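You operate a simulated robot arm through the tools that you are given. There is no shell and no other tool.

The job below is to be done with a simulated robot arm. You get a single attempt, and the scene is never put back.

Task
Put things in order on the back of the spray bench. At the end: the white pleated filter from the back of the spray bench stands where the green scrub brush stood; the grey insert from the back of the spray bench stands on top of the white plug; the green scrub brush stands on top of the brown wrap box; the clear bottle (marked "RIG") from the back of the spray bench stands where the white pleated filter stood; whatever was shut is shut again. Leave all else as you found it, and nothing knocked over.

It is judged by the outcome, as a careful person would: the job done as asked, and still so three seconds after it is handed in. It fails if anything else is knocked over, pushed out of place, dropped, spilled or broken.

Robot
A 7-joint arm with a two-finger parallel gripper, fixed in place. Base frame: the origin is at the foot of the arm, x ahead of it, y to its left, z up; the work surface is at about z = 0. Readings come in m, rad, newtons and seconds.
With the tool pointing down near the work surface it reaches from about 0.22 to 0.58 m from the base axis. Its first joint turns from -1.152 to 1.152 rad. Payload 2.5 kg.
The TCP is the grasp point between the finger pads, 0.023 m short of the fingertips. In the tool frame z runs along the fingers and y along their closing line. Largest opening 0.094 m; finger width 0.038, thickness 0.01; the body of the gripper, 0.054 by 0.096 m, starts 0.039 m behind the TCP.
Orientation is that of the tool frame in the base frame, as a unit quaternion [x, y, z, w]. With the fingers straight down and closing along the base's y, the tool's x points along the base's -x, its y along +y and its z along -z.

Tools
- The arm moves only by the tool move_arm. Its argument "targets" is a list of rows, each an object of numbers (a shift or turn left out is 0, a gripper value left out holds the last): "grip": the gripper command, from -1 (shut) to 1 (fully open), values between in proportion; "tx", "ty", "tz": the shift along the tool's x, y, z in m; "ax", "ay", "az": the turn, a rotation vector about the tool's x, y, z in rad. In form: [{"grip": .., "tx": .., "ty": .., "tz": .., "ax": .., "ay": .., "az": ..}, ...]. A call has 1 to 20 rows; each row shifts and turns the commanded pose from where the row before left it, along the tool's axes as they then stand. A row lasts 0.2 s, in which the tool goes at most 0.05 m and 0.15 rad; a call with a longer step from one row to the next is refused whole, and so is a gripper value outside its range. A pose out of reach is approached as far as the arm can. The call stops where the force on the tool passes 40 N (or 10 N more than at its start, if that is more) or the arm is blocked; 0.2 s more then pass. Each finger travels about 0.108 m/s and halts on what it meets, pressing with about 34 N; the grip force reading is that of the motor and also rises with nothing between the fingers. The clock runs only during rows and for 0.2 s after the last one: add rows that do not move to give the fingers time. The reply holds the time, the measured pose of the TCP, the force on the tool along the base axes, the opening and the grip force, in the units named above and with some noise, with the torque about the TCP (base axes, N m) and any sound that the robot's microphone picked up.
- Cameras (640 x 400 px; columns grow to the right, rows downward): "scene" is fixed at [0.1079, -0.3967, 0.5568]; the picture's right is [0.91, -0.42, 0.00], its down [-0.20, -0.43, -0.88] and it looks along [0.37, 0.80, -0.47] (base axes); focal length 317 px, centre (320, 200). "wrist" rides on the gripper at [0.086, 0.016, -0.074] in the tool frame; the picture's right is [-0.18, 0.98, 0.00], its down [-0.58, -0.11, -0.81] and it looks along [-0.79, -0.15, 0.59] (tool axes); focal length 243 px, centre (320, 200). There is no depth. A picture from a camera that has moved, and an enlarged one, comes with that camera's place and axes in the base frame and with its lens.
- camera(camera): a new picture of that camera. The clock stands still meanwhile.
- close_up(camera, box): a new picture of the part [left, top, right, bottom] of that camera's present view, enlarged. The clock stands still meanwhile.
- hand_in(): hands the job in; it is judged then, once.

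Nothing tells you positions but the pictures and the camera data. Unless the task says otherwise, let go and move clear before handing in.

The tools are called after "Emit:" as name(argument=value, ...) on one line, values as JSON. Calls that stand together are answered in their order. move_arm: Moves the arm, as the interface text tells. Its arguments: {"type":"object","properties":{"targets":{"type":"array"}},"required":["targets"]} The other tools are called the same way: camera (camera) takes a picture; close_up (camera, box) takes an enlarged picture of a part of a camera's view; hand_in () hands the job in.

At the start:

```text
t: 0.0
tool_pos: [0.3291, 0.2773, 0.3804]
tool_rot: [-0.001, 1.0, -0.001, -0.001]
ft_force: [0.2, -0.6, -0.3]
ft_torque: [-0.02, -0.01, -0.01]
finger_gap: 0.094
gripper_force: 0.2
```

scene: 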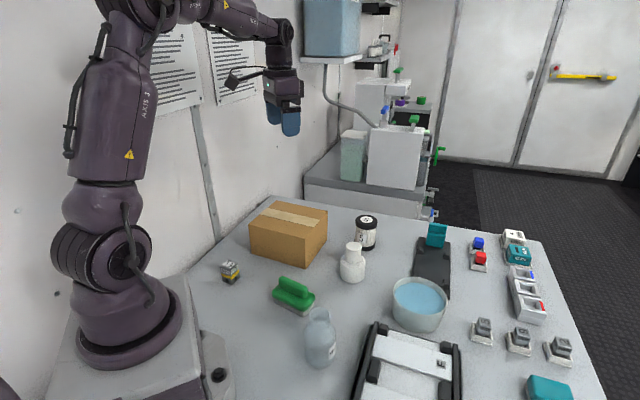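
wrist: 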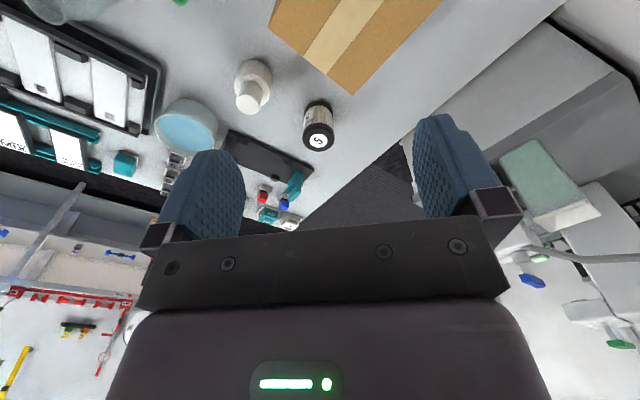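

I see the arm at a bench with a brown box, a green brush, a clear bottle, a white bottle, a basin and various small parts. I'll take close-ups first to identify every object.

Emit:
close_up(camera="scene", box=[200, 190, 420, 328])

Emit:
close_up(camera="scene", box=[400, 200, 620, 338])

Emit:
close_up(camera="scene", box=[260, 262, 480, 400])

Emit:
close_up(camera="scene", box=[420, 262, 640, 400])

Emit:
close_up(camera="scene", box=[300, 40, 500, 220])

Emit:
camera(camera="wrist")

```text
2.90 times, centred on (310, 259) of scene
camera zoom: at [0.1079, -0.3967, 0.5568], right [0.91, -0.42, 0.0], down [-0.2, -0.43, -0.88], along [0.37, 0.8, -0.47], focal length 919 px, centre (349, 29)
```

zoom: 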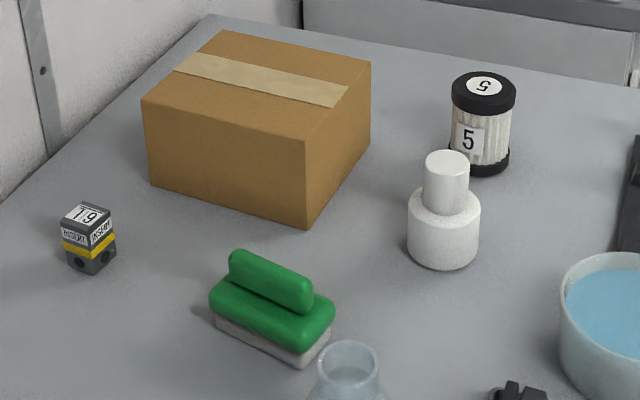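

```text
2.90 times, centred on (510, 269) of scene
camera zoom: at [0.1079, -0.3967, 0.5568], right [0.91, -0.42, 0.0], down [-0.2, -0.43, -0.88], along [0.37, 0.8, -0.47], focal length 919 px, centre (-231, 0)
```

zoom: 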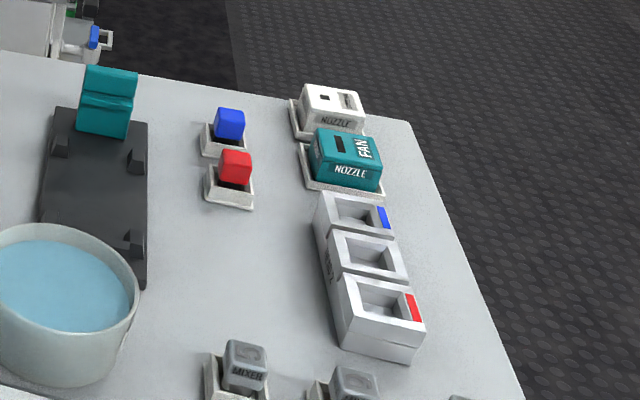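

```text
2.90 times, centred on (370, 331) of scene
camera zoom: at [0.1079, -0.3967, 0.5568], right [0.91, -0.42, 0.0], down [-0.2, -0.43, -0.88], along [0.37, 0.8, -0.47], focal length 919 px, centre (175, -180)
```

zoom: 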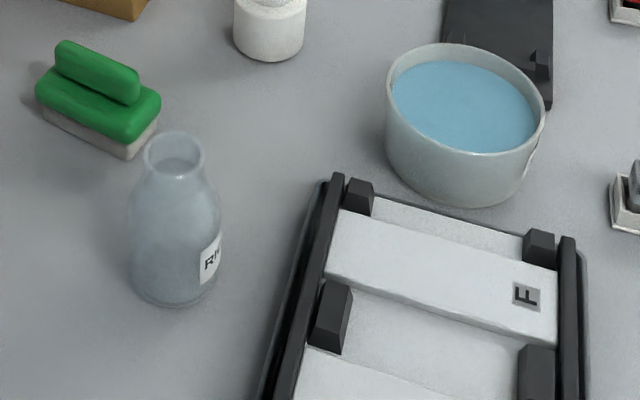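

```text
2.90 times, centred on (530, 331) of scene
camera zoom: at [0.1079, -0.3967, 0.5568], right [0.91, -0.42, 0.0], down [-0.2, -0.43, -0.88], along [0.37, 0.8, -0.47], focal length 919 px, centre (-289, -180)
```

zoom: 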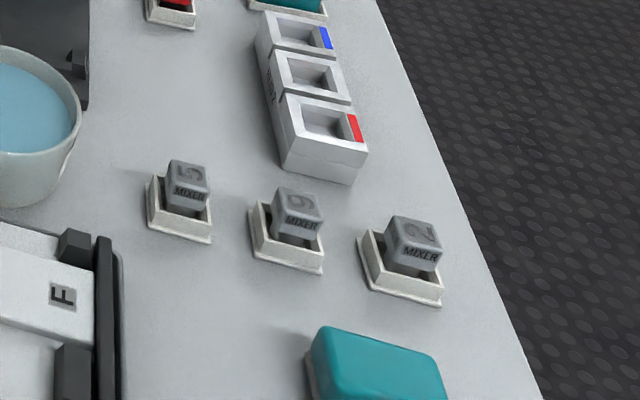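

```text
2.22 times, centred on (400, 130) of scene
camera zoom: at [0.1079, -0.3967, 0.5568], right [0.91, -0.42, 0.0], down [-0.2, -0.43, -0.88], along [0.37, 0.8, -0.47], focal length 704 px, centre (142, 356)
```

zoom: 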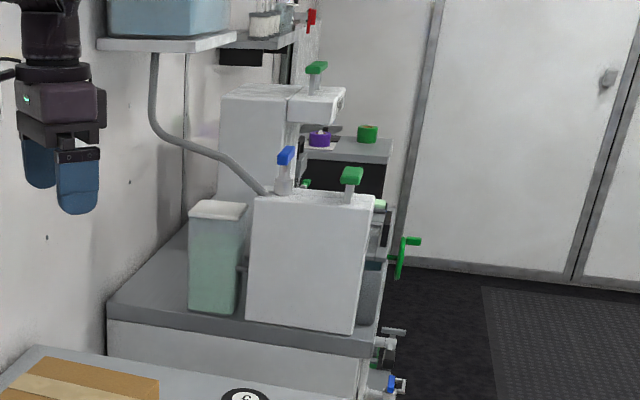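

```text
taken
camera wrist: at [0.2422, 0.293, 0.4553], right [0.18, 0.98, 0.0], down [0.58, -0.11, 0.81], along [0.79, -0.15, -0.59], focal length 243 px, centre (320, 200)
```

wrist: 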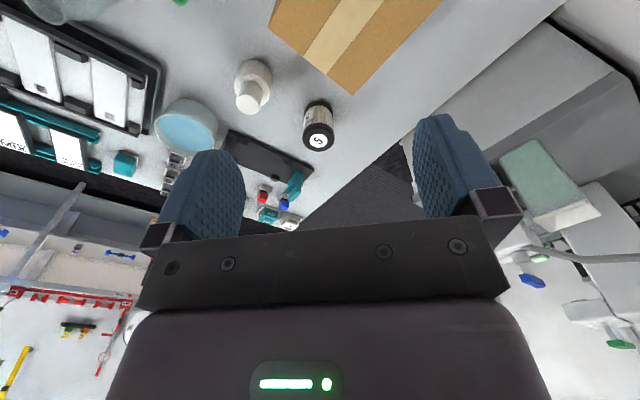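

The brown box, green brush, RIG bottle, stepped white plug and black-capped pleated filter are all on the left half of the bench, with a small grey block at far left. I'll enlarge these further to read labels and get positions.

Emit:
close_up(camera="scene", box=[210, 250, 250, 290])

Emit:
close_up(camera="scene", box=[330, 205, 390, 290])

Emit:
close_up(camera="scene", box=[265, 265, 345, 375])

Emit:
close_up(camera="scene", box=[460, 305, 590, 400])

Emit:
close_up(camera="scene", box=[405, 215, 555, 330])

Emit:
close_up(camera="wrist", box=[0, 0, 400, 250])

```text
10.00 times, centred on (230, 270) of scene
camera zoom: at [0.1079, -0.3967, 0.5568], right [0.91, -0.42, 0.0], down [-0.2, -0.43, -0.88], along [0.37, 0.8, -0.47], focal length 3170 px, centre (1220, -500)
```

zoom: 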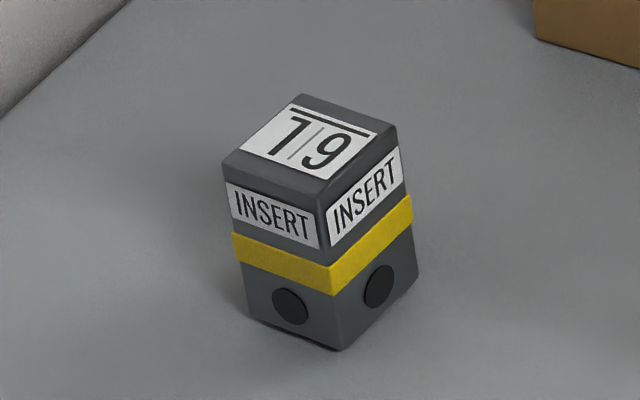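

```text
4.71 times, centred on (360, 248) of scene
camera zoom: at [0.1079, -0.3967, 0.5568], right [0.91, -0.42, 0.0], down [-0.2, -0.43, -0.88], along [0.37, 0.8, -0.47], focal length 1492 px, centre (132, -24)
```

zoom: 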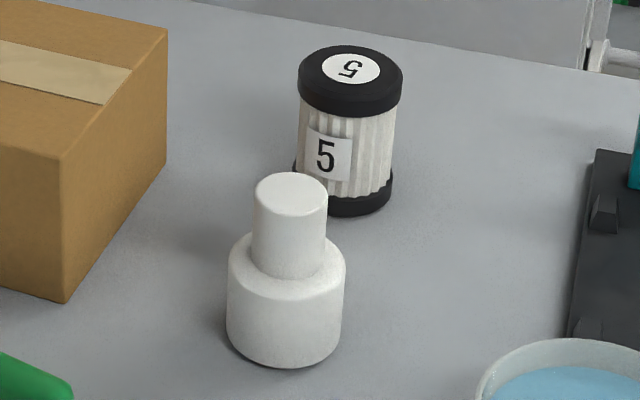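

```text
3.64 times, centred on (305, 320) of scene
camera zoom: at [0.1079, -0.3967, 0.5568], right [0.91, -0.42, 0.0], down [-0.2, -0.43, -0.88], along [0.37, 0.8, -0.47], focal length 1153 px, centre (374, -236)
```

zoom: 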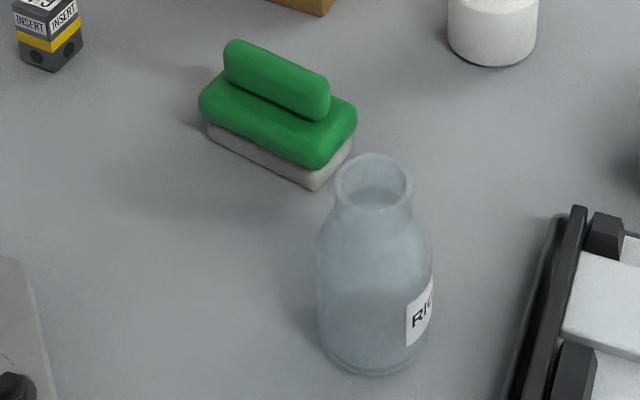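

```text
4.21 times, centred on (525, 352) of scene
camera zoom: at [0.1079, -0.3967, 0.5568], right [0.91, -0.42, 0.0], down [-0.2, -0.43, -0.88], along [0.37, 0.8, -0.47], focal length 1335 px, centre (-543, -442)
```

zoom: 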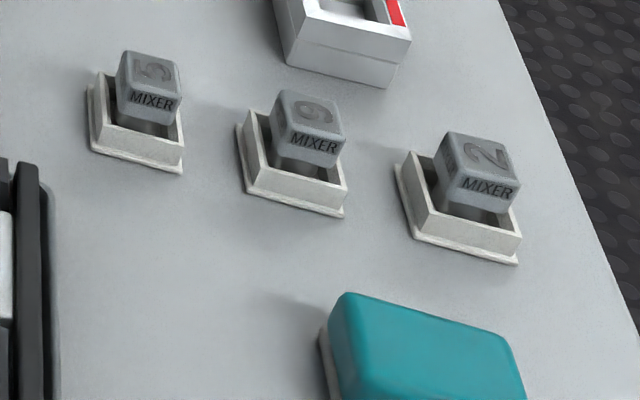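

```text
3.48 times, centred on (480, 272) of scene
camera zoom: at [0.1079, -0.3967, 0.5568], right [0.91, -0.42, 0.0], down [-0.2, -0.43, -0.88], along [0.37, 0.8, -0.47], focal length 1103 px, centre (-236, -52)
```

zoom: 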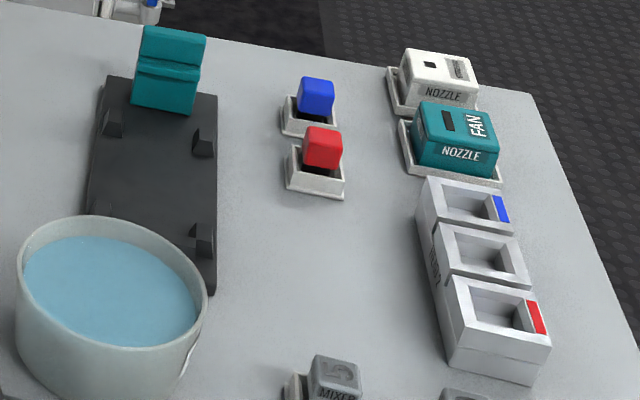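

```text
1.60 times, centred on (200, 125) of wrist
camera zoom: at [0.2422, 0.293, 0.4553], right [0.18, 0.98, 0.0], down [0.58, -0.11, 0.81], along [0.79, -0.15, -0.59], focal length 388 px, centre (512, 320)
```

zoom: 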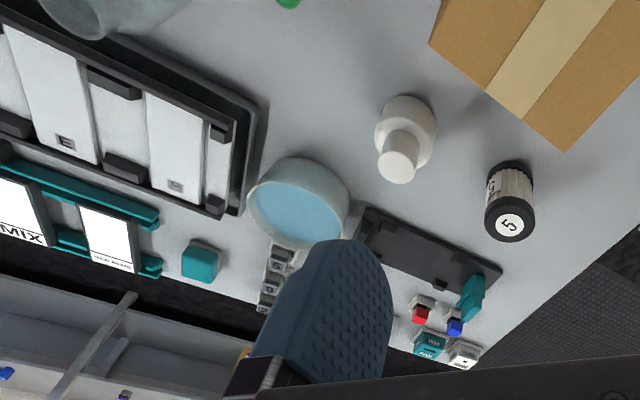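

The grey block is the "INSERT" near (0.16, 0.25). Other estimates: brush near (0.28, 0.12), box centre near (0.347, 0.323) with its top at about 0.10, plug near (0.45, 0.143), filter near (0.55, 0.24) and bottle near (0.273, -0.038). Next I turn the tool square to the brush and hover above it to refine these numbers.

Emit:
move_arm(targets=[{"grip": 1, "az": 0.1384}, {"az": 0.1384}, {"az": 0.1384}, {"az": 0.1384}, {"az": 0.1384}, {"az": 0.1384}, {"az": 0.1384}, {"tx": -0.0127, "ty": -0.0164, "tz": 0.02}, {"tx": -0.0127, "ty": -0.0164, "tz": 0.02}, {"tx": -0.0127, "ty": -0.0164, "tz": 0.02}, {"tx": -0.0127, "ty": -0.0164, "tz": 0.02}, {"tx": -0.0127, "ty": -0.0164, "tz": 0.02}, {"tx": -0.0127, "ty": -0.0164, "tz": 0.02}, {"tx": -0.0127, "ty": -0.0164, "tz": 0.02}, {"tx": -0.0127, "ty": -0.0164, "tz": 0.02}, {}])

Emit:
camera(camera="wrist")

Emit:
camera(camera="scene")

```text
t: 3.4
tool_pos: [0.2763, 0.1183, 0.2169]
tool_rot: [0.465, 0.885, 0.0, 0.0]
ft_force: [-0.4, 0.3, 0.3]
ft_torque: [-0.04, 0.01, -0.01]
finger_gap: 0.0939
gripper_force: 0.1
```

```text
taken
camera wrist: at [0.2397, 0.1987, 0.2928], right [0.91, 0.4, 0.0], down [0.24, -0.54, 0.81], along [0.33, -0.74, -0.59], focal length 243 px, centre (320, 200)
```

wrist: 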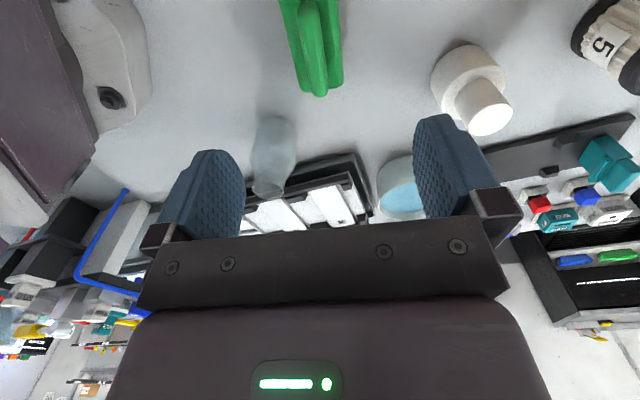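

```text
taken
```

scene: 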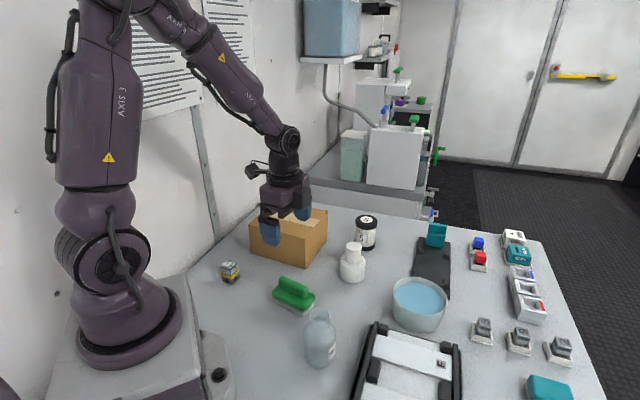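

The tool hovers above the brush at about (0.276, 0.118), square to it. I'll go down to about 0.125 so the whole brush is in the wrist view before gripping.

Emit:
move_arm(targets=[{"tz": 0.03}, {"tz": 0.03}, {"tz": 0.03}, {}])

Emit:
camera(camera="wrist")

Emit:
close_up(camera="scene", box=[240, 210, 360, 330])

```text
t: 4.4
tool_pos: [0.2785, 0.1178, 0.1274]
tool_rot: [0.465, 0.885, 0.0, 0.0]
ft_force: [0.4, -0.4, -0.3]
ft_torque: [-0.02, -0.01, 0.02]
finger_gap: 0.0937
gripper_force: 0.1
```

```text
taken
camera wrist: at [0.2425, 0.1989, 0.2032], right [0.91, 0.4, 0.0], down [0.24, -0.54, 0.81], along [0.33, -0.74, -0.59], focal length 243 px, centre (320, 200)
```

wrist: 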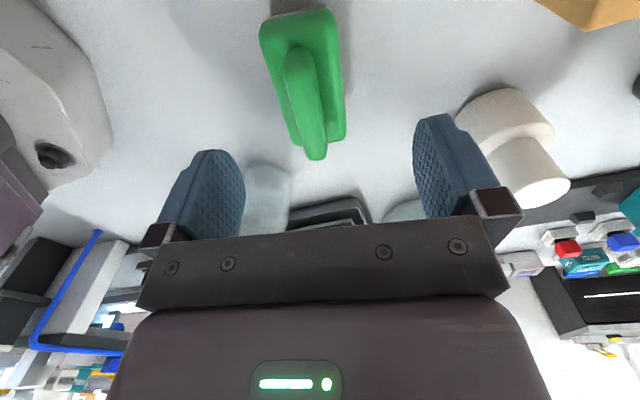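

```text
3.33 times, centred on (300, 270) of scene
camera zoom: at [0.1079, -0.3967, 0.5568], right [0.91, -0.42, 0.0], down [-0.2, -0.43, -0.88], along [0.37, 0.8, -0.47], focal length 1057 px, centre (387, -33)
```

zoom: 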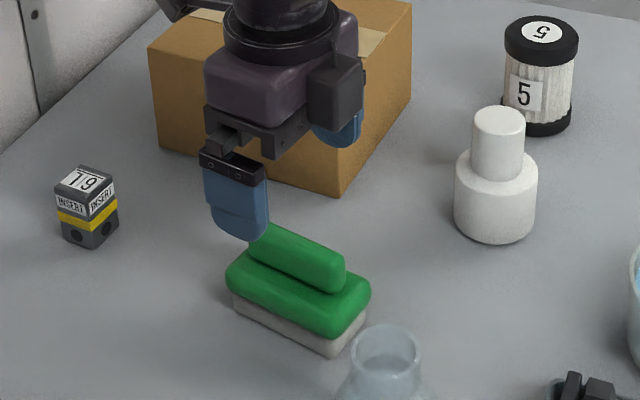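

The wrist view puts the brush centre near (0.2765, 0.112) with its long axis about -59°. I'll shift slightly, turn a few degrees, go down and grip its body.

Emit:
move_arm(targets=[{"grip": 1, "tx": -0.004, "ty": -0.006, "az": 0.06}, {"tz": 0.03}, {"tz": 0.03}, {"tz": 0.02}, {"tz": 0.013}, {}, {"grip": -1}, {"grip": -1}, {"grip": -1}, {"grip": -1}])

Emit:
close_up(camera="scene", box=[240, 210, 360, 330])

```text
t: 6.6
tool_pos: [0.2751, 0.1135, 0.0374]
tool_rot: [0.492, 0.87, 0.0, 0.0]
ft_force: [-0.2, -0.6, 0.0]
ft_torque: [0.02, -0.02, -0.02]
finger_gap: 0.0492
gripper_force: 33.8
```

```text
3.33 times, centred on (300, 270) of scene
camera zoom: at [0.1079, -0.3967, 0.5568], right [0.91, -0.42, 0.0], down [-0.2, -0.43, -0.88], along [0.37, 0.8, -0.47], focal length 1057 px, centre (387, -33)
```

zoom: 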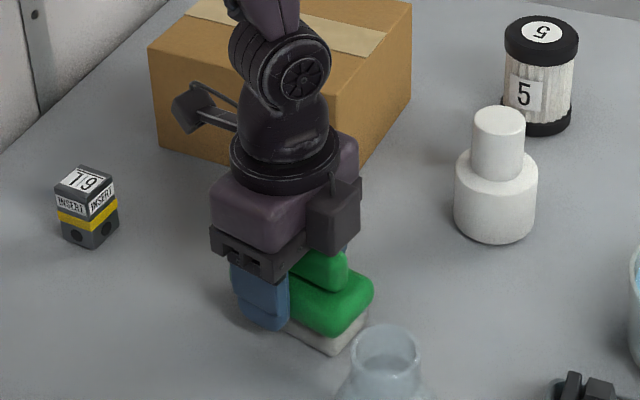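

The brush is held (gap 0.049) at (0.275, 0.1135, 0.037), which I record as the brush spot. Next I lift it, turn it about 15° to line up with the box, and carry it over the box centre.

Emit:
move_arm(targets=[{"grip": -1, "tz": -0.02}, {"tz": -0.03}, {"tz": -0.04}, {"tz": -0.04}, {"tz": -0.02}, {"az": -0.13}, {"az": -0.13}, {"tx": 0.0117, "ty": 0.0251}, {"tx": 0.0117, "ty": 0.0251}, {"tx": 0.0117, "ty": 0.0251}, {"tx": 0.0117, "ty": 0.0251}, {"tx": 0.0117, "ty": 0.0251}, {"tx": 0.0117, "ty": 0.0251}, {"tx": 0.0117, "ty": 0.0251}, {"tx": 0.0117, "ty": 0.0251}, {}])

Emit:
camera(camera="wrist")

Emit:
camera(camera="scene")

```text
t: 10.0
tool_pos: [0.3493, 0.3225, 0.1871]
tool_rot: [0.375, 0.927, 0.0, 0.0]
ft_force: [-1.3, -0.7, -0.1]
ft_torque: [0.0, -0.04, -0.03]
finger_gap: 0.0492
gripper_force: 33.8
```

```text
taken
camera wrist: at [0.2977, 0.3954, 0.2625], right [0.82, 0.58, 0.0], down [0.34, -0.48, 0.81], along [0.47, -0.66, -0.59], focal length 243 px, centre (320, 200)
```

wrist: 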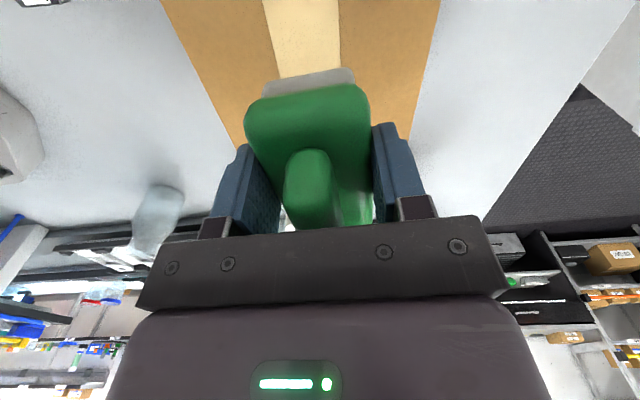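

```text
taken
```

scene: 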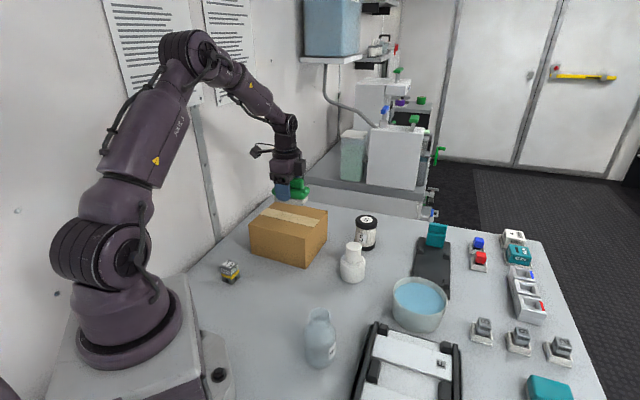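

The brush is over the middle of the box, level and centred. I'll lower it to just above the box top and check the gap.

Emit:
move_arm(targets=[{"grip": -1, "tz": 0.02}, {"tz": 0.015}, {"tz": 0.005}, {}])

Emit:
close_up(camera="scene", box=[240, 160, 340, 270])

Emit:
camera(camera="wrist")

```text
t: 11.0
tool_pos: [0.3478, 0.3205, 0.1461]
tool_rot: [0.375, 0.927, 0.0, 0.001]
ft_force: [-0.5, 0.4, -0.6]
ft_torque: [0.02, -0.01, 0.02]
finger_gap: 0.0492
gripper_force: 34.1
```

```text
3.64 times, centred on (290, 215) of scene
camera zoom: at [0.1079, -0.3967, 0.5568], right [0.91, -0.42, 0.0], down [-0.2, -0.43, -0.88], along [0.37, 0.8, -0.47], focal length 1153 px, centre (429, 146)
```

zoom: 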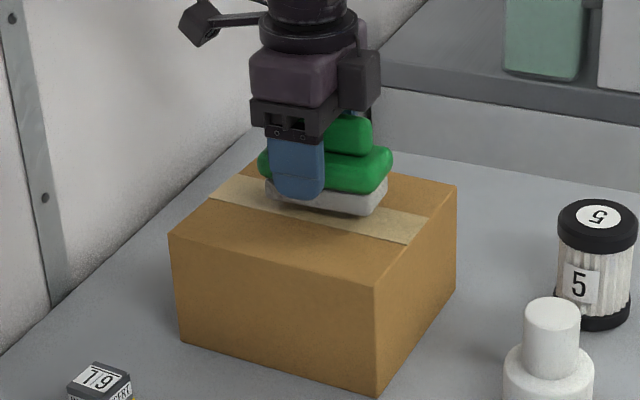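

```text
taken
camera wrist: at [0.2972, 0.3931, 0.223], right [0.82, 0.58, 0.0], down [0.34, -0.48, 0.81], along [0.47, -0.66, -0.59], focal length 243 px, centre (320, 200)
```

wrist: 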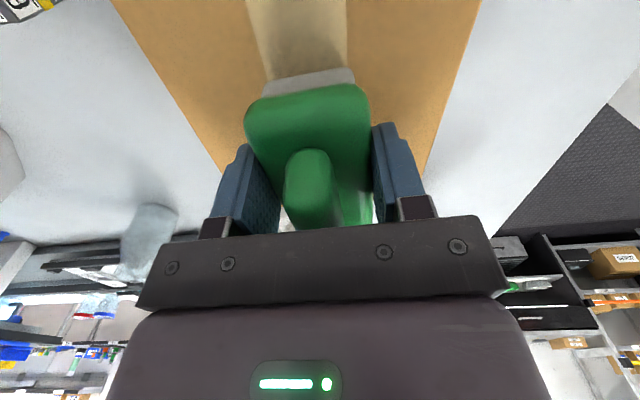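

The brush is a few millimetres above the box top. I'll creep down in small steps and watch the force.

Emit:
move_arm(targets=[{"grip": -1, "tz": 0.002}, {"tz": 0.002}, {}])

Emit:
move_arm(targets=[{"grip": -1, "tz": 0.002}, {}])

Emit:
move_arm(targets=[{"grip": -1, "tz": 0.002}, {}])

```text
t: 11.8
tool_pos: [0.349, 0.3218, 0.1427]
tool_rot: [0.376, 0.927, 0.0, 0.0]
ft_force: [-0.2, 0.3, -1.0]
ft_torque: [0.04, -0.01, 0.0]
finger_gap: 0.0491
gripper_force: 34.2
```

```text
t: 12.4
tool_pos: [0.3487, 0.3212, 0.1403]
tool_rot: [0.376, 0.927, 0.001, -0.001]
ft_force: [0.5, 0.4, -0.3]
ft_torque: [0.0, 0.01, 0.0]
finger_gap: 0.0494
gripper_force: 34.0
```

```text
t: 13.0
tool_pos: [0.3478, 0.3206, 0.1389]
tool_rot: [0.375, 0.927, 0.0, 0.001]
ft_force: [-0.4, -0.6, -0.2]
ft_torque: [0.0, 0.03, 0.02]
finger_gap: 0.0493
gripper_force: 34.0
```

Emit:
move_arm(targets=[{"grip": -1, "tz": 0.0015}, {}])

Emit:
close_up(camera="scene", box=[260, 180, 320, 240])

```text
t: 13.6
tool_pos: [0.3486, 0.3216, 0.1382]
tool_rot: [0.374, 0.927, 0.001, 0.0]
ft_force: [-2.0, -1.2, 6.1]
ft_torque: [-0.05, 0.12, -0.03]
finger_gap: 0.0492
gripper_force: 34.0
```

```text
6.67 times, centred on (290, 210) of scene
camera zoom: at [0.1078, -0.3967, 0.5568], right [0.91, -0.42, 0.0], down [-0.2, -0.43, -0.88], along [0.37, 0.8, -0.47], focal length 2114 px, centre (520, 133)
```

zoom: 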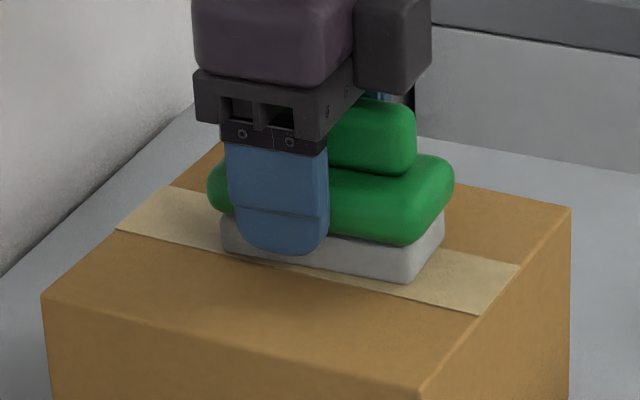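

The brush touches the box top (about 6 N of contact). I'll release it and rise clear.

Emit:
move_arm(targets=[{"grip": 0.2}, {"grip": 0.5}, {"grip": 1}, {"grip": 1}, {"tz": -0.02}, {"tz": -0.03}, {"tz": -0.04}, {"tz": -0.04}, {}])

Emit:
camera(camera="scene")

Emit:
camera(camera="wrist")

```text
t: 15.6
tool_pos: [0.3509, 0.3186, 0.2682]
tool_rot: [0.376, 0.927, 0.0, 0.0]
ft_force: [0.2, 0.5, 0.7]
ft_torque: [-0.03, -0.02, 0.04]
finger_gap: 0.0942
gripper_force: 0.1
```

```text
taken
```

scene: 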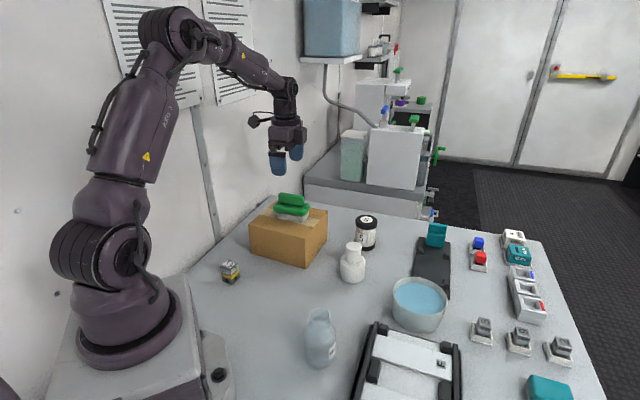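

```text
taken
camera wrist: at [0.2997, 0.3911, 0.3442], right [0.82, 0.58, 0.0], down [0.34, -0.48, 0.81], along [0.47, -0.66, -0.59], focal length 243 px, centre (320, 200)
```

wrist: 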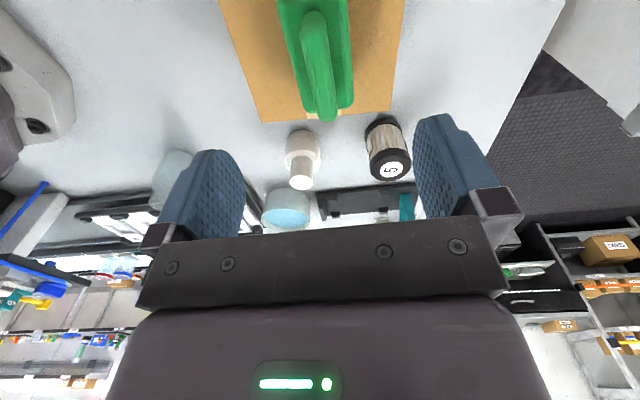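

The brush now stands on the box. Next is the filter near (0.55, 0.24): I'll turn the tool to face radially outward and hover short of it to measure its place and check reach.

Emit:
move_arm(targets=[{"grip": 1, "az": -0.1479}, {"az": -0.1479}, {"az": -0.1479}, {"az": -0.1479}, {"az": -0.1479}, {"az": -0.1479}, {"az": -0.1479}, {"az": -0.1479}, {"tx": -0.0158, "ty": -0.0258}, {"tx": -0.0158, "ty": -0.0258}, {"tx": -0.0158, "ty": -0.0258}, {"tx": -0.0158, "ty": -0.0258}, {"tx": -0.0158, "ty": -0.0258}, {"tx": -0.0158, "ty": -0.0258}, {}])

Emit:
camera(camera="wrist")

Emit:
camera(camera="scene")

```text
t: 18.8
tool_pos: [0.4967, 0.2132, 0.2663]
tool_rot: [-0.206, 0.979, 0.0, -0.001]
ft_force: [0.8, -0.4, -0.8]
ft_torque: [0.0, 0.0, -0.03]
finger_gap: 0.094
gripper_force: 0.1
```

```text
taken
camera wrist: at [0.4106, 0.1946, 0.3414], right [-0.23, 0.97, 0.0], down [0.58, 0.13, 0.81], along [0.79, 0.18, -0.59], focal length 243 px, centre (320, 200)
```

wrist: 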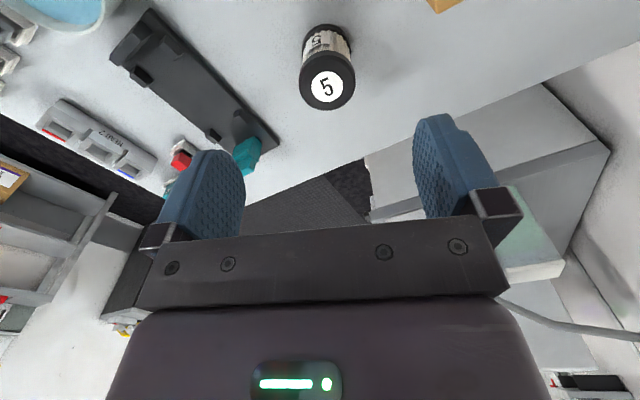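

```text
taken
```

scene: 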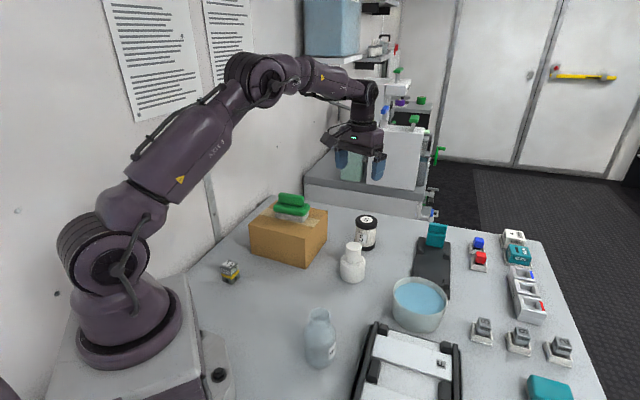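

The filter stands near (0.547, 0.237), about 0.596 m out, with a height near 0.085. I'll hover straight above it to test the reach with the tool vertical.

Emit:
move_arm(targets=[{"grip": 1, "tx": -0.0139, "ty": 0.0004}, {"tx": -0.0139, "ty": 0.0004}, {"tx": -0.0139, "ty": 0.0004}, {"tx": -0.0139, "ty": 0.0004}, {"tz": 0.03}, {"tz": 0.03}, {"tz": 0.03}, {"tz": 0.026}, {}, {}])

Emit:
camera(camera="wrist")

Emit:
camera(camera="scene")

```text
t: 21.0
tool_pos: [0.5403, 0.2403, 0.1481]
tool_rot: [-0.206, 0.979, -0.001, 0.001]
ft_force: [0.5, -0.1, 0.4]
ft_torque: [-0.01, 0.01, 0.0]
finger_gap: 0.094
gripper_force: 0.0
out of reach, approached as far as the arm can: row 4
```

```text
taken
camera wrist: at [0.4541, 0.2212, 0.2231], right [-0.23, 0.97, 0.0], down [0.58, 0.13, 0.81], along [0.79, 0.18, -0.59], focal length 243 px, centre (320, 200)
```

wrist: 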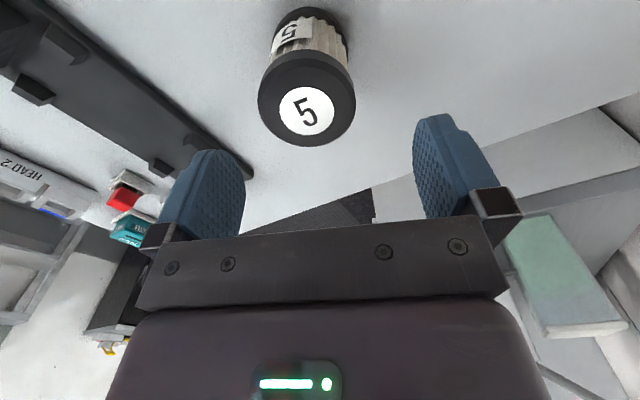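

```text
taken
```

scene: 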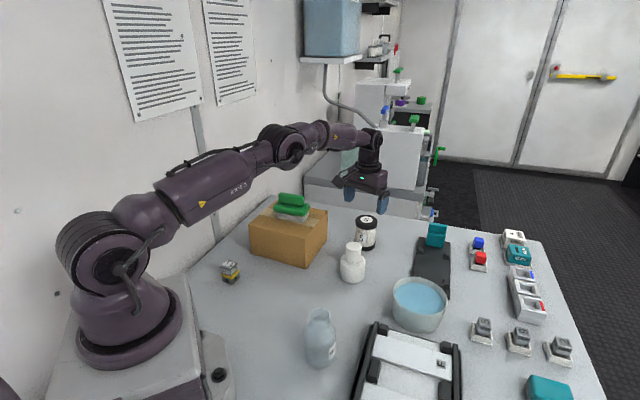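

The vertical tool just reaches its limit here (r about 0.59), and the wrist view puts the filter nearer (0.539, 0.232). I'll back in slightly and lean the tool about 8° outward so the wrist has room, then re-measure.

Emit:
move_arm(targets=[{"grip": 1, "tx": 0.02}, {"ay": -0.07}, {"ay": -0.07}, {}, {}])

Emit:
camera(camera="wrist")

```text
t: 22.2
tool_pos: [0.5218, 0.2317, 0.1491]
tool_rot: [-0.205, 0.976, 0.015, 0.069]
ft_force: [0.1, -0.2, -1.2]
ft_torque: [0.01, 0.0, 0.01]
finger_gap: 0.0939
gripper_force: 0.1
```

```text
taken
camera wrist: at [0.427, 0.2081, 0.2113], right [-0.23, 0.97, 0.03], down [0.47, 0.09, 0.88], along [0.85, 0.21, -0.47], focal length 243 px, centre (320, 200)
```

wrist: 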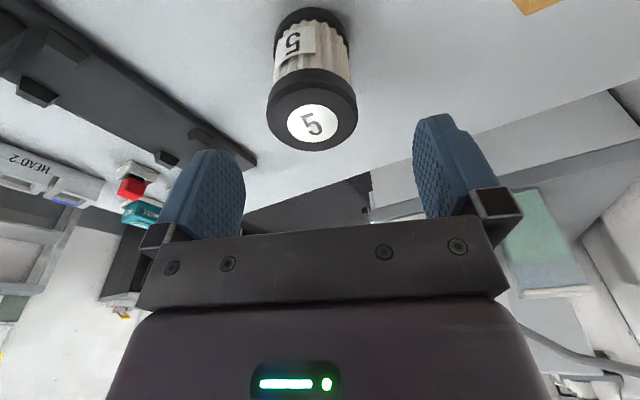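

Two views agree on the filter at about (0.544, 0.2345) with its top at about 0.086. I'll shift sideways onto it, come down part way along the leaned axis and check the alignment.

Emit:
move_arm(targets=[{"grip": 1, "tx": -0.0087, "ty": -0.0064}, {"tz": 0.015}, {"tz": 0.015}, {}])

Emit:
camera(camera="wrist")

Emit:
close_up(camera="scene", box=[310, 150, 430, 290])

```text
t: 23.2
tool_pos: [0.5367, 0.2302, 0.1212]
tool_rot: [-0.205, 0.976, 0.014, 0.068]
ft_force: [-0.9, -0.3, 0.6]
ft_torque: [0.0, -0.02, -0.02]
finger_gap: 0.0941
gripper_force: 0.0
```

```text
taken
camera wrist: at [0.4417, 0.207, 0.1842], right [-0.23, 0.97, 0.03], down [0.47, 0.09, 0.88], along [0.85, 0.21, -0.48], focal length 243 px, centre (320, 200)
```

wrist: 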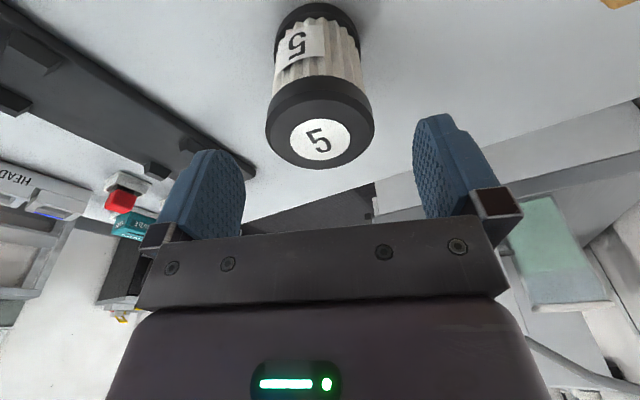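

```text
2.86 times, centred on (370, 220) of scene
camera zoom: at [0.1079, -0.3967, 0.5568], right [0.91, -0.42, 0.0], down [-0.2, -0.43, -0.88], along [0.37, 0.8, -0.47], focal length 906 px, centre (177, 143)
```

zoom: 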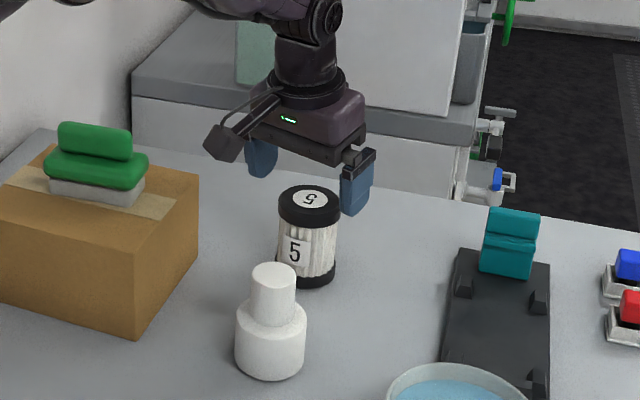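

The filter centre (0.545, 0.234) lies right on the leaned approach line. I'll go down along it and grip.

Emit:
move_arm(targets=[{"grip": 1, "tz": 0.02}, {"tz": 0.02}, {"tz": 0.015}, {"tz": 0.007}, {}, {"grip": -1}, {"grip": -1}, {"grip": -1}, {"grip": -1}])

Emit:
close_up(camera="scene", box=[310, 150, 430, 290])

Emit:
camera(camera="wrist")

```text
t: 25.2
tool_pos: [0.5437, 0.2332, 0.0604]
tool_rot: [-0.205, 0.976, 0.015, 0.068]
ft_force: [0.2, -0.3, 0.7]
ft_torque: [0.02, 0.01, 0.0]
finger_gap: 0.06
gripper_force: 34.4
```

```text
2.86 times, centred on (370, 220) of scene
camera zoom: at [0.1079, -0.3967, 0.5568], right [0.91, -0.42, 0.0], down [-0.2, -0.43, -0.88], along [0.37, 0.8, -0.47], focal length 906 px, centre (177, 143)
```

zoom: 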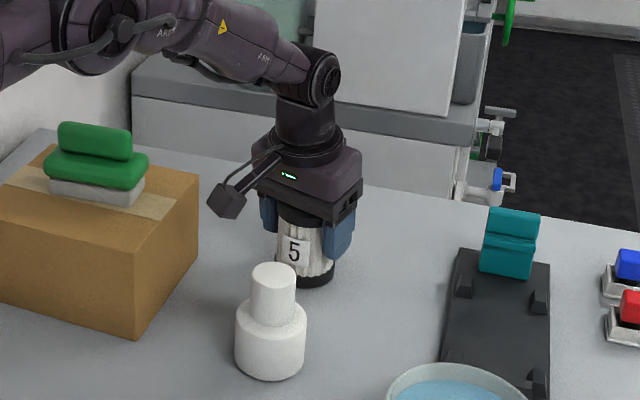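

```text
taken
camera wrist: at [0.4477, 0.2099, 0.1234], right [-0.23, 0.97, 0.03], down [0.47, 0.09, 0.88], along [0.85, 0.21, -0.48], focal length 243 px, centre (320, 200)
```

wrist: 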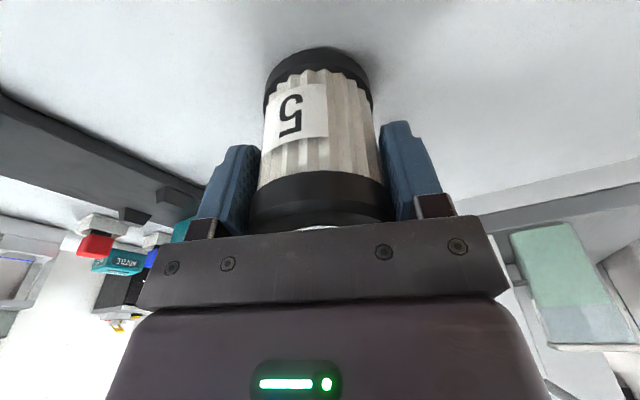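

The filter is held (gap 0.060) with its spot recorded at (0.544, 0.2335). I'll lift it straight up, well above the plug, and carry it to the brush's old spot at (0.276, 0.112).

Emit:
move_arm(targets=[{"grip": -1, "tx": -0.0028, "tz": -0.0198}, {"tx": -0.0042, "tz": -0.0297}, {"tx": -0.0049, "tz": -0.0346}, {"tx": -0.0049, "tz": -0.0346}, {}])

Emit:
close_up(camera="scene", box=[280, 100, 460, 290])

```text
t: 26.4
tool_pos: [0.5425, 0.2322, 0.1828]
tool_rot: [-0.205, 0.976, 0.014, 0.068]
ft_force: [0.3, 0.9, -2.0]
ft_torque: [0.02, -0.03, -0.02]
finger_gap: 0.06
gripper_force: 34.1
```

```text
2.11 times, centred on (370, 195) of scene
camera zoom: at [0.1079, -0.3967, 0.5568], right [0.91, -0.42, 0.0], down [-0.2, -0.43, -0.88], along [0.37, 0.8, -0.47], focal length 667 px, centre (215, 210)
```

zoom: 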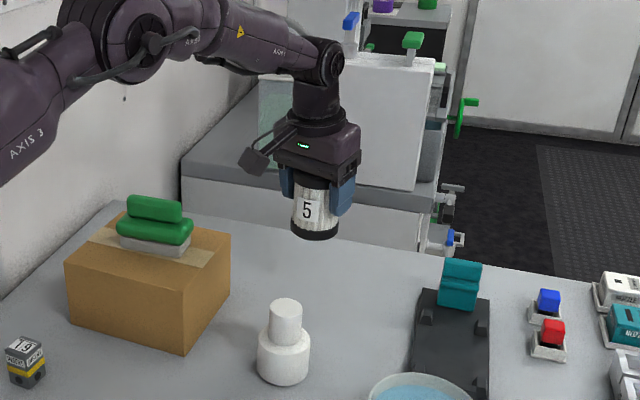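

The filter hangs upright and clear of everything. I'll carry it inward over the plug's height to the brush spot.

Emit:
move_arm(targets=[{"grip": -1, "tx": 0.0145, "ty": -0.0002, "tz": -0.0021}, {"tx": 0.0242, "ty": -0.0003, "tz": -0.0034}, {"tx": 0.0242, "ty": -0.0003, "tz": -0.0034}, {"tx": 0.0242, "ty": -0.0003, "tz": -0.0034}, {"tx": 0.0242, "ty": -0.0003, "tz": -0.0034}, {"tx": 0.0242, "ty": -0.0003, "tz": -0.0034}, {"tx": 0.0242, "ty": -0.0003, "tz": -0.0034}, {"tx": 0.0242, "ty": -0.0003, "tz": -0.0034}, {"tx": 0.0242, "ty": -0.0003, "tz": -0.0034}, {"tx": 0.0242, "ty": -0.0003, "tz": -0.0034}, {"tx": 0.0242, "ty": -0.0003, "tz": -0.0034}, {"tx": 0.0242, "ty": -0.0003, "tz": -0.0034}, {"tx": 0.01, "ty": -0.0001, "tz": -0.0014}, {}])

Emit:
camera(camera="scene")

Emit:
camera(camera="wrist")

```text
t: 29.4
tool_pos: [0.276, 0.1106, 0.1795]
tool_rot: [-0.205, 0.976, 0.014, 0.068]
ft_force: [-0.6, 0.5, -1.1]
ft_torque: [0.02, -0.01, -0.02]
finger_gap: 0.0602
gripper_force: 33.6
```

```text
taken
```

scene: 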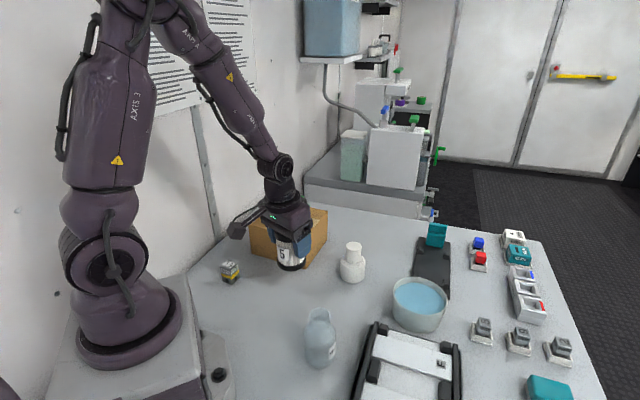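

```text
taken
camera wrist: at [0.1812, 0.0868, 0.2413], right [-0.23, 0.97, 0.03], down [0.47, 0.09, 0.88], along [0.85, 0.21, -0.47], focal length 243 px, centre (320, 200)
```

wrist: 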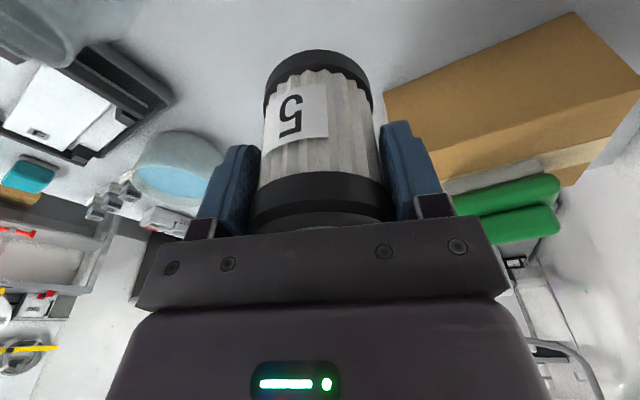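

The filter is over the brush spot and upright. I'll lower it straight down to just above the table.

Emit:
move_arm(targets=[{"grip": -1, "tx": 0.0042, "tz": 0.0297}, {"tx": 0.0049, "tz": 0.0346}, {"tx": 0.0042, "tz": 0.0297}, {"tx": 0.0021, "tz": 0.0148}, {"tx": 0.0006, "tz": 0.004}, {}])

Emit:
move_arm(targets=[{"grip": -1, "tx": 0.0003, "tz": 0.002}, {}])

Emit:
close_up(camera="scene", box=[240, 210, 360, 330])

```text
t: 30.8
tool_pos: [0.2762, 0.11, 0.065]
tool_rot: [-0.205, 0.976, 0.014, 0.068]
ft_force: [0.4, 0.7, -0.7]
ft_torque: [0.0, 0.05, 0.0]
finger_gap: 0.0602
gripper_force: 34.2
```

```text
t: 31.4
tool_pos: [0.2764, 0.1112, 0.0635]
tool_rot: [-0.205, 0.976, 0.014, 0.069]
ft_force: [0.1, 0.7, -1.2]
ft_torque: [0.03, -0.01, 0.02]
finger_gap: 0.0602
gripper_force: 34.3
```

```text
3.33 times, centred on (300, 270) of scene
camera zoom: at [0.1079, -0.3967, 0.5568], right [0.91, -0.42, 0.0], down [-0.2, -0.43, -0.88], along [0.37, 0.8, -0.47], focal length 1057 px, centre (387, -33)
```

zoom: 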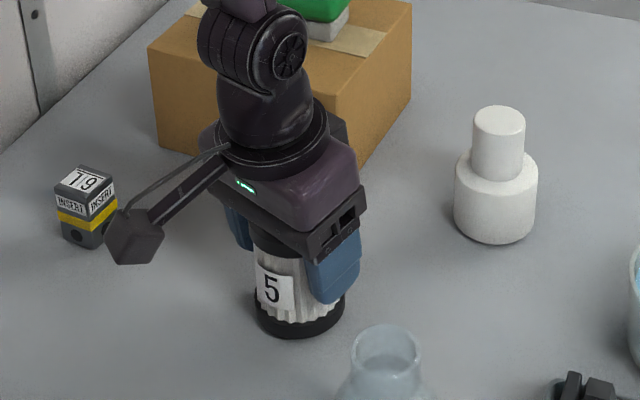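

Emit:
move_arm(targets=[{"grip": -1, "tx": 0.0002, "tz": 0.0015}, {}])

Emit:
move_arm(targets=[{"grip": -1, "tx": 0.0002, "tz": 0.0015}, {}])

```text
t: 32.0
tool_pos: [0.2768, 0.1119, 0.0613]
tool_rot: [-0.205, 0.976, 0.013, 0.068]
ft_force: [-0.5, 0.2, -1.3]
ft_torque: [0.04, 0.04, 0.01]
finger_gap: 0.0599
gripper_force: 34.3
```

```text
t: 32.6
tool_pos: [0.276, 0.1116, 0.0599]
tool_rot: [-0.204, 0.977, 0.014, 0.068]
ft_force: [-2.5, -2.4, 12.1]
ft_torque: [-0.02, 0.08, 0.01]
finger_gap: 0.0603
gripper_force: 33.8
```

The filter's foot is on the table (12 N). I'll release and retreat along the tool axis.

Emit:
move_arm(targets=[{"grip": -1, "tz": -0.0007}, {"grip": 0}, {"grip": 0.5}, {"grip": 1}, {"grip": 1}, {"tz": -0.02}, {"tz": -0.03}, {"tz": -0.04}, {"tz": -0.04}, {}])

Emit:
camera(camera="scene")

Emit:
camera(camera="wrist")

Emit:
close_up(camera="scene", box=[240, 220, 400, 380])

```text
t: 34.8
tool_pos: [0.2598, 0.1022, 0.1883]
tool_rot: [-0.205, 0.976, 0.014, 0.069]
ft_force: [-0.1, -0.3, 0.1]
ft_torque: [-0.01, 0.02, 0.0]
finger_gap: 0.0939
gripper_force: 0.0
```

```text
taken
```

scene: 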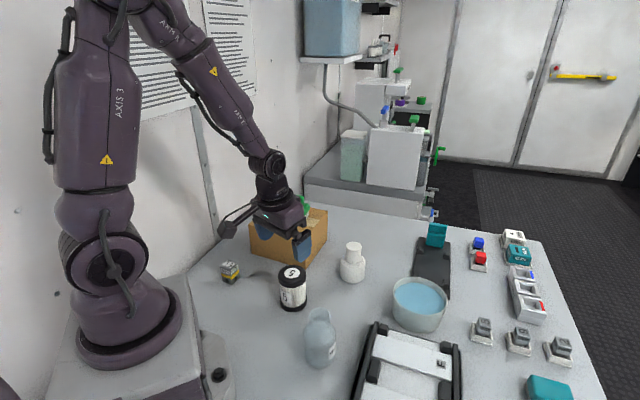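

```text
taken
camera wrist: at [0.1653, 0.0797, 0.252], right [-0.23, 0.97, 0.03], down [0.47, 0.09, 0.88], along [0.85, 0.21, -0.48], focal length 243 px, centre (320, 200)
```

wrist: 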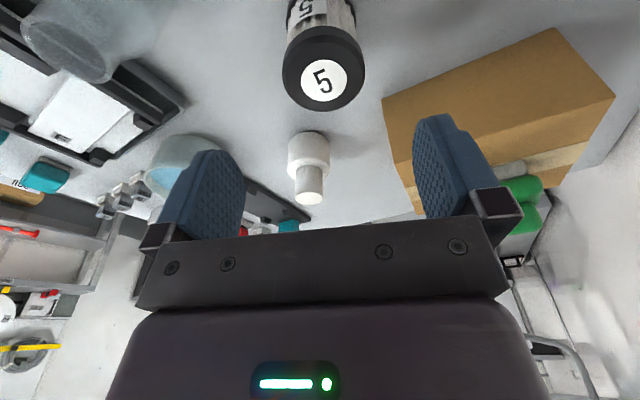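

```text
2.50 times, centred on (320, 300) of scene
camera zoom: at [0.1078, -0.3967, 0.5568], right [0.91, -0.42, 0.0], down [-0.2, -0.43, -0.88], along [0.37, 0.8, -0.47], focal length 793 px, centre (320, -50)
```

zoom: 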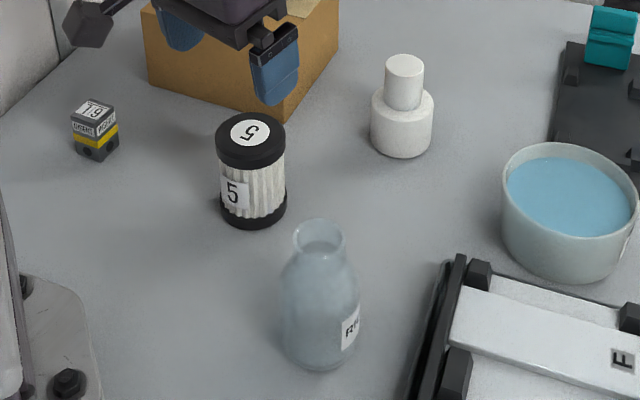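

The filter now stands upright on the brush's old spot. Next is the RIG bottle near (0.273, -0.0375): I'll hover above it with the same 8° lean to measure it closely.

Emit:
move_arm(targets=[{"grip": 1, "tx": 0.0111, "ty": -0.0266, "tz": -0.0046}, {"tx": 0.0111, "ty": -0.0266, "tz": -0.0046}, {"tx": 0.0111, "ty": -0.0266, "tz": -0.0046}, {"tx": 0.0111, "ty": -0.0266, "tz": -0.0046}, {"tx": 0.0111, "ty": -0.0266, "tz": -0.0046}, {}])

Emit:
camera(camera="wrist")

Emit:
close_up(camera="scene", box=[280, 290, 370, 380])

```text
t: 36.2
tool_pos: [0.2596, -0.0417, 0.2079]
tool_rot: [-0.205, 0.976, 0.015, 0.069]
ft_force: [0.5, 0.5, -0.4]
ft_torque: [0.02, 0.01, 0.03]
finger_gap: 0.0941
gripper_force: 0.0
```

```text
taken
camera wrist: at [0.1647, -0.0662, 0.2702], right [-0.23, 0.97, 0.03], down [0.47, 0.09, 0.88], along [0.85, 0.21, -0.48], focal length 243 px, centre (320, 200)
```

wrist: 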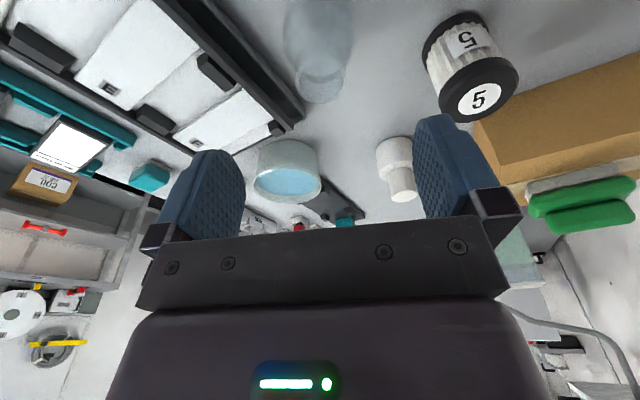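

```text
4.44 times, centred on (325, 335) of scene
camera zoom: at [0.1079, -0.3967, 0.5568], right [0.91, -0.42, 0.0], down [-0.2, -0.43, -0.88], along [0.37, 0.8, -0.47], focal length 1409 px, centre (298, -400)
```

zoom: 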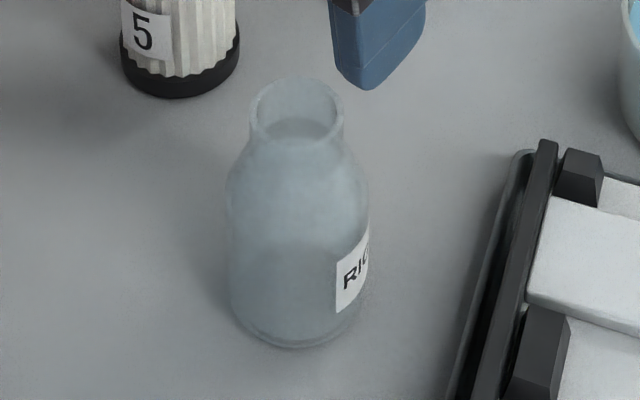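

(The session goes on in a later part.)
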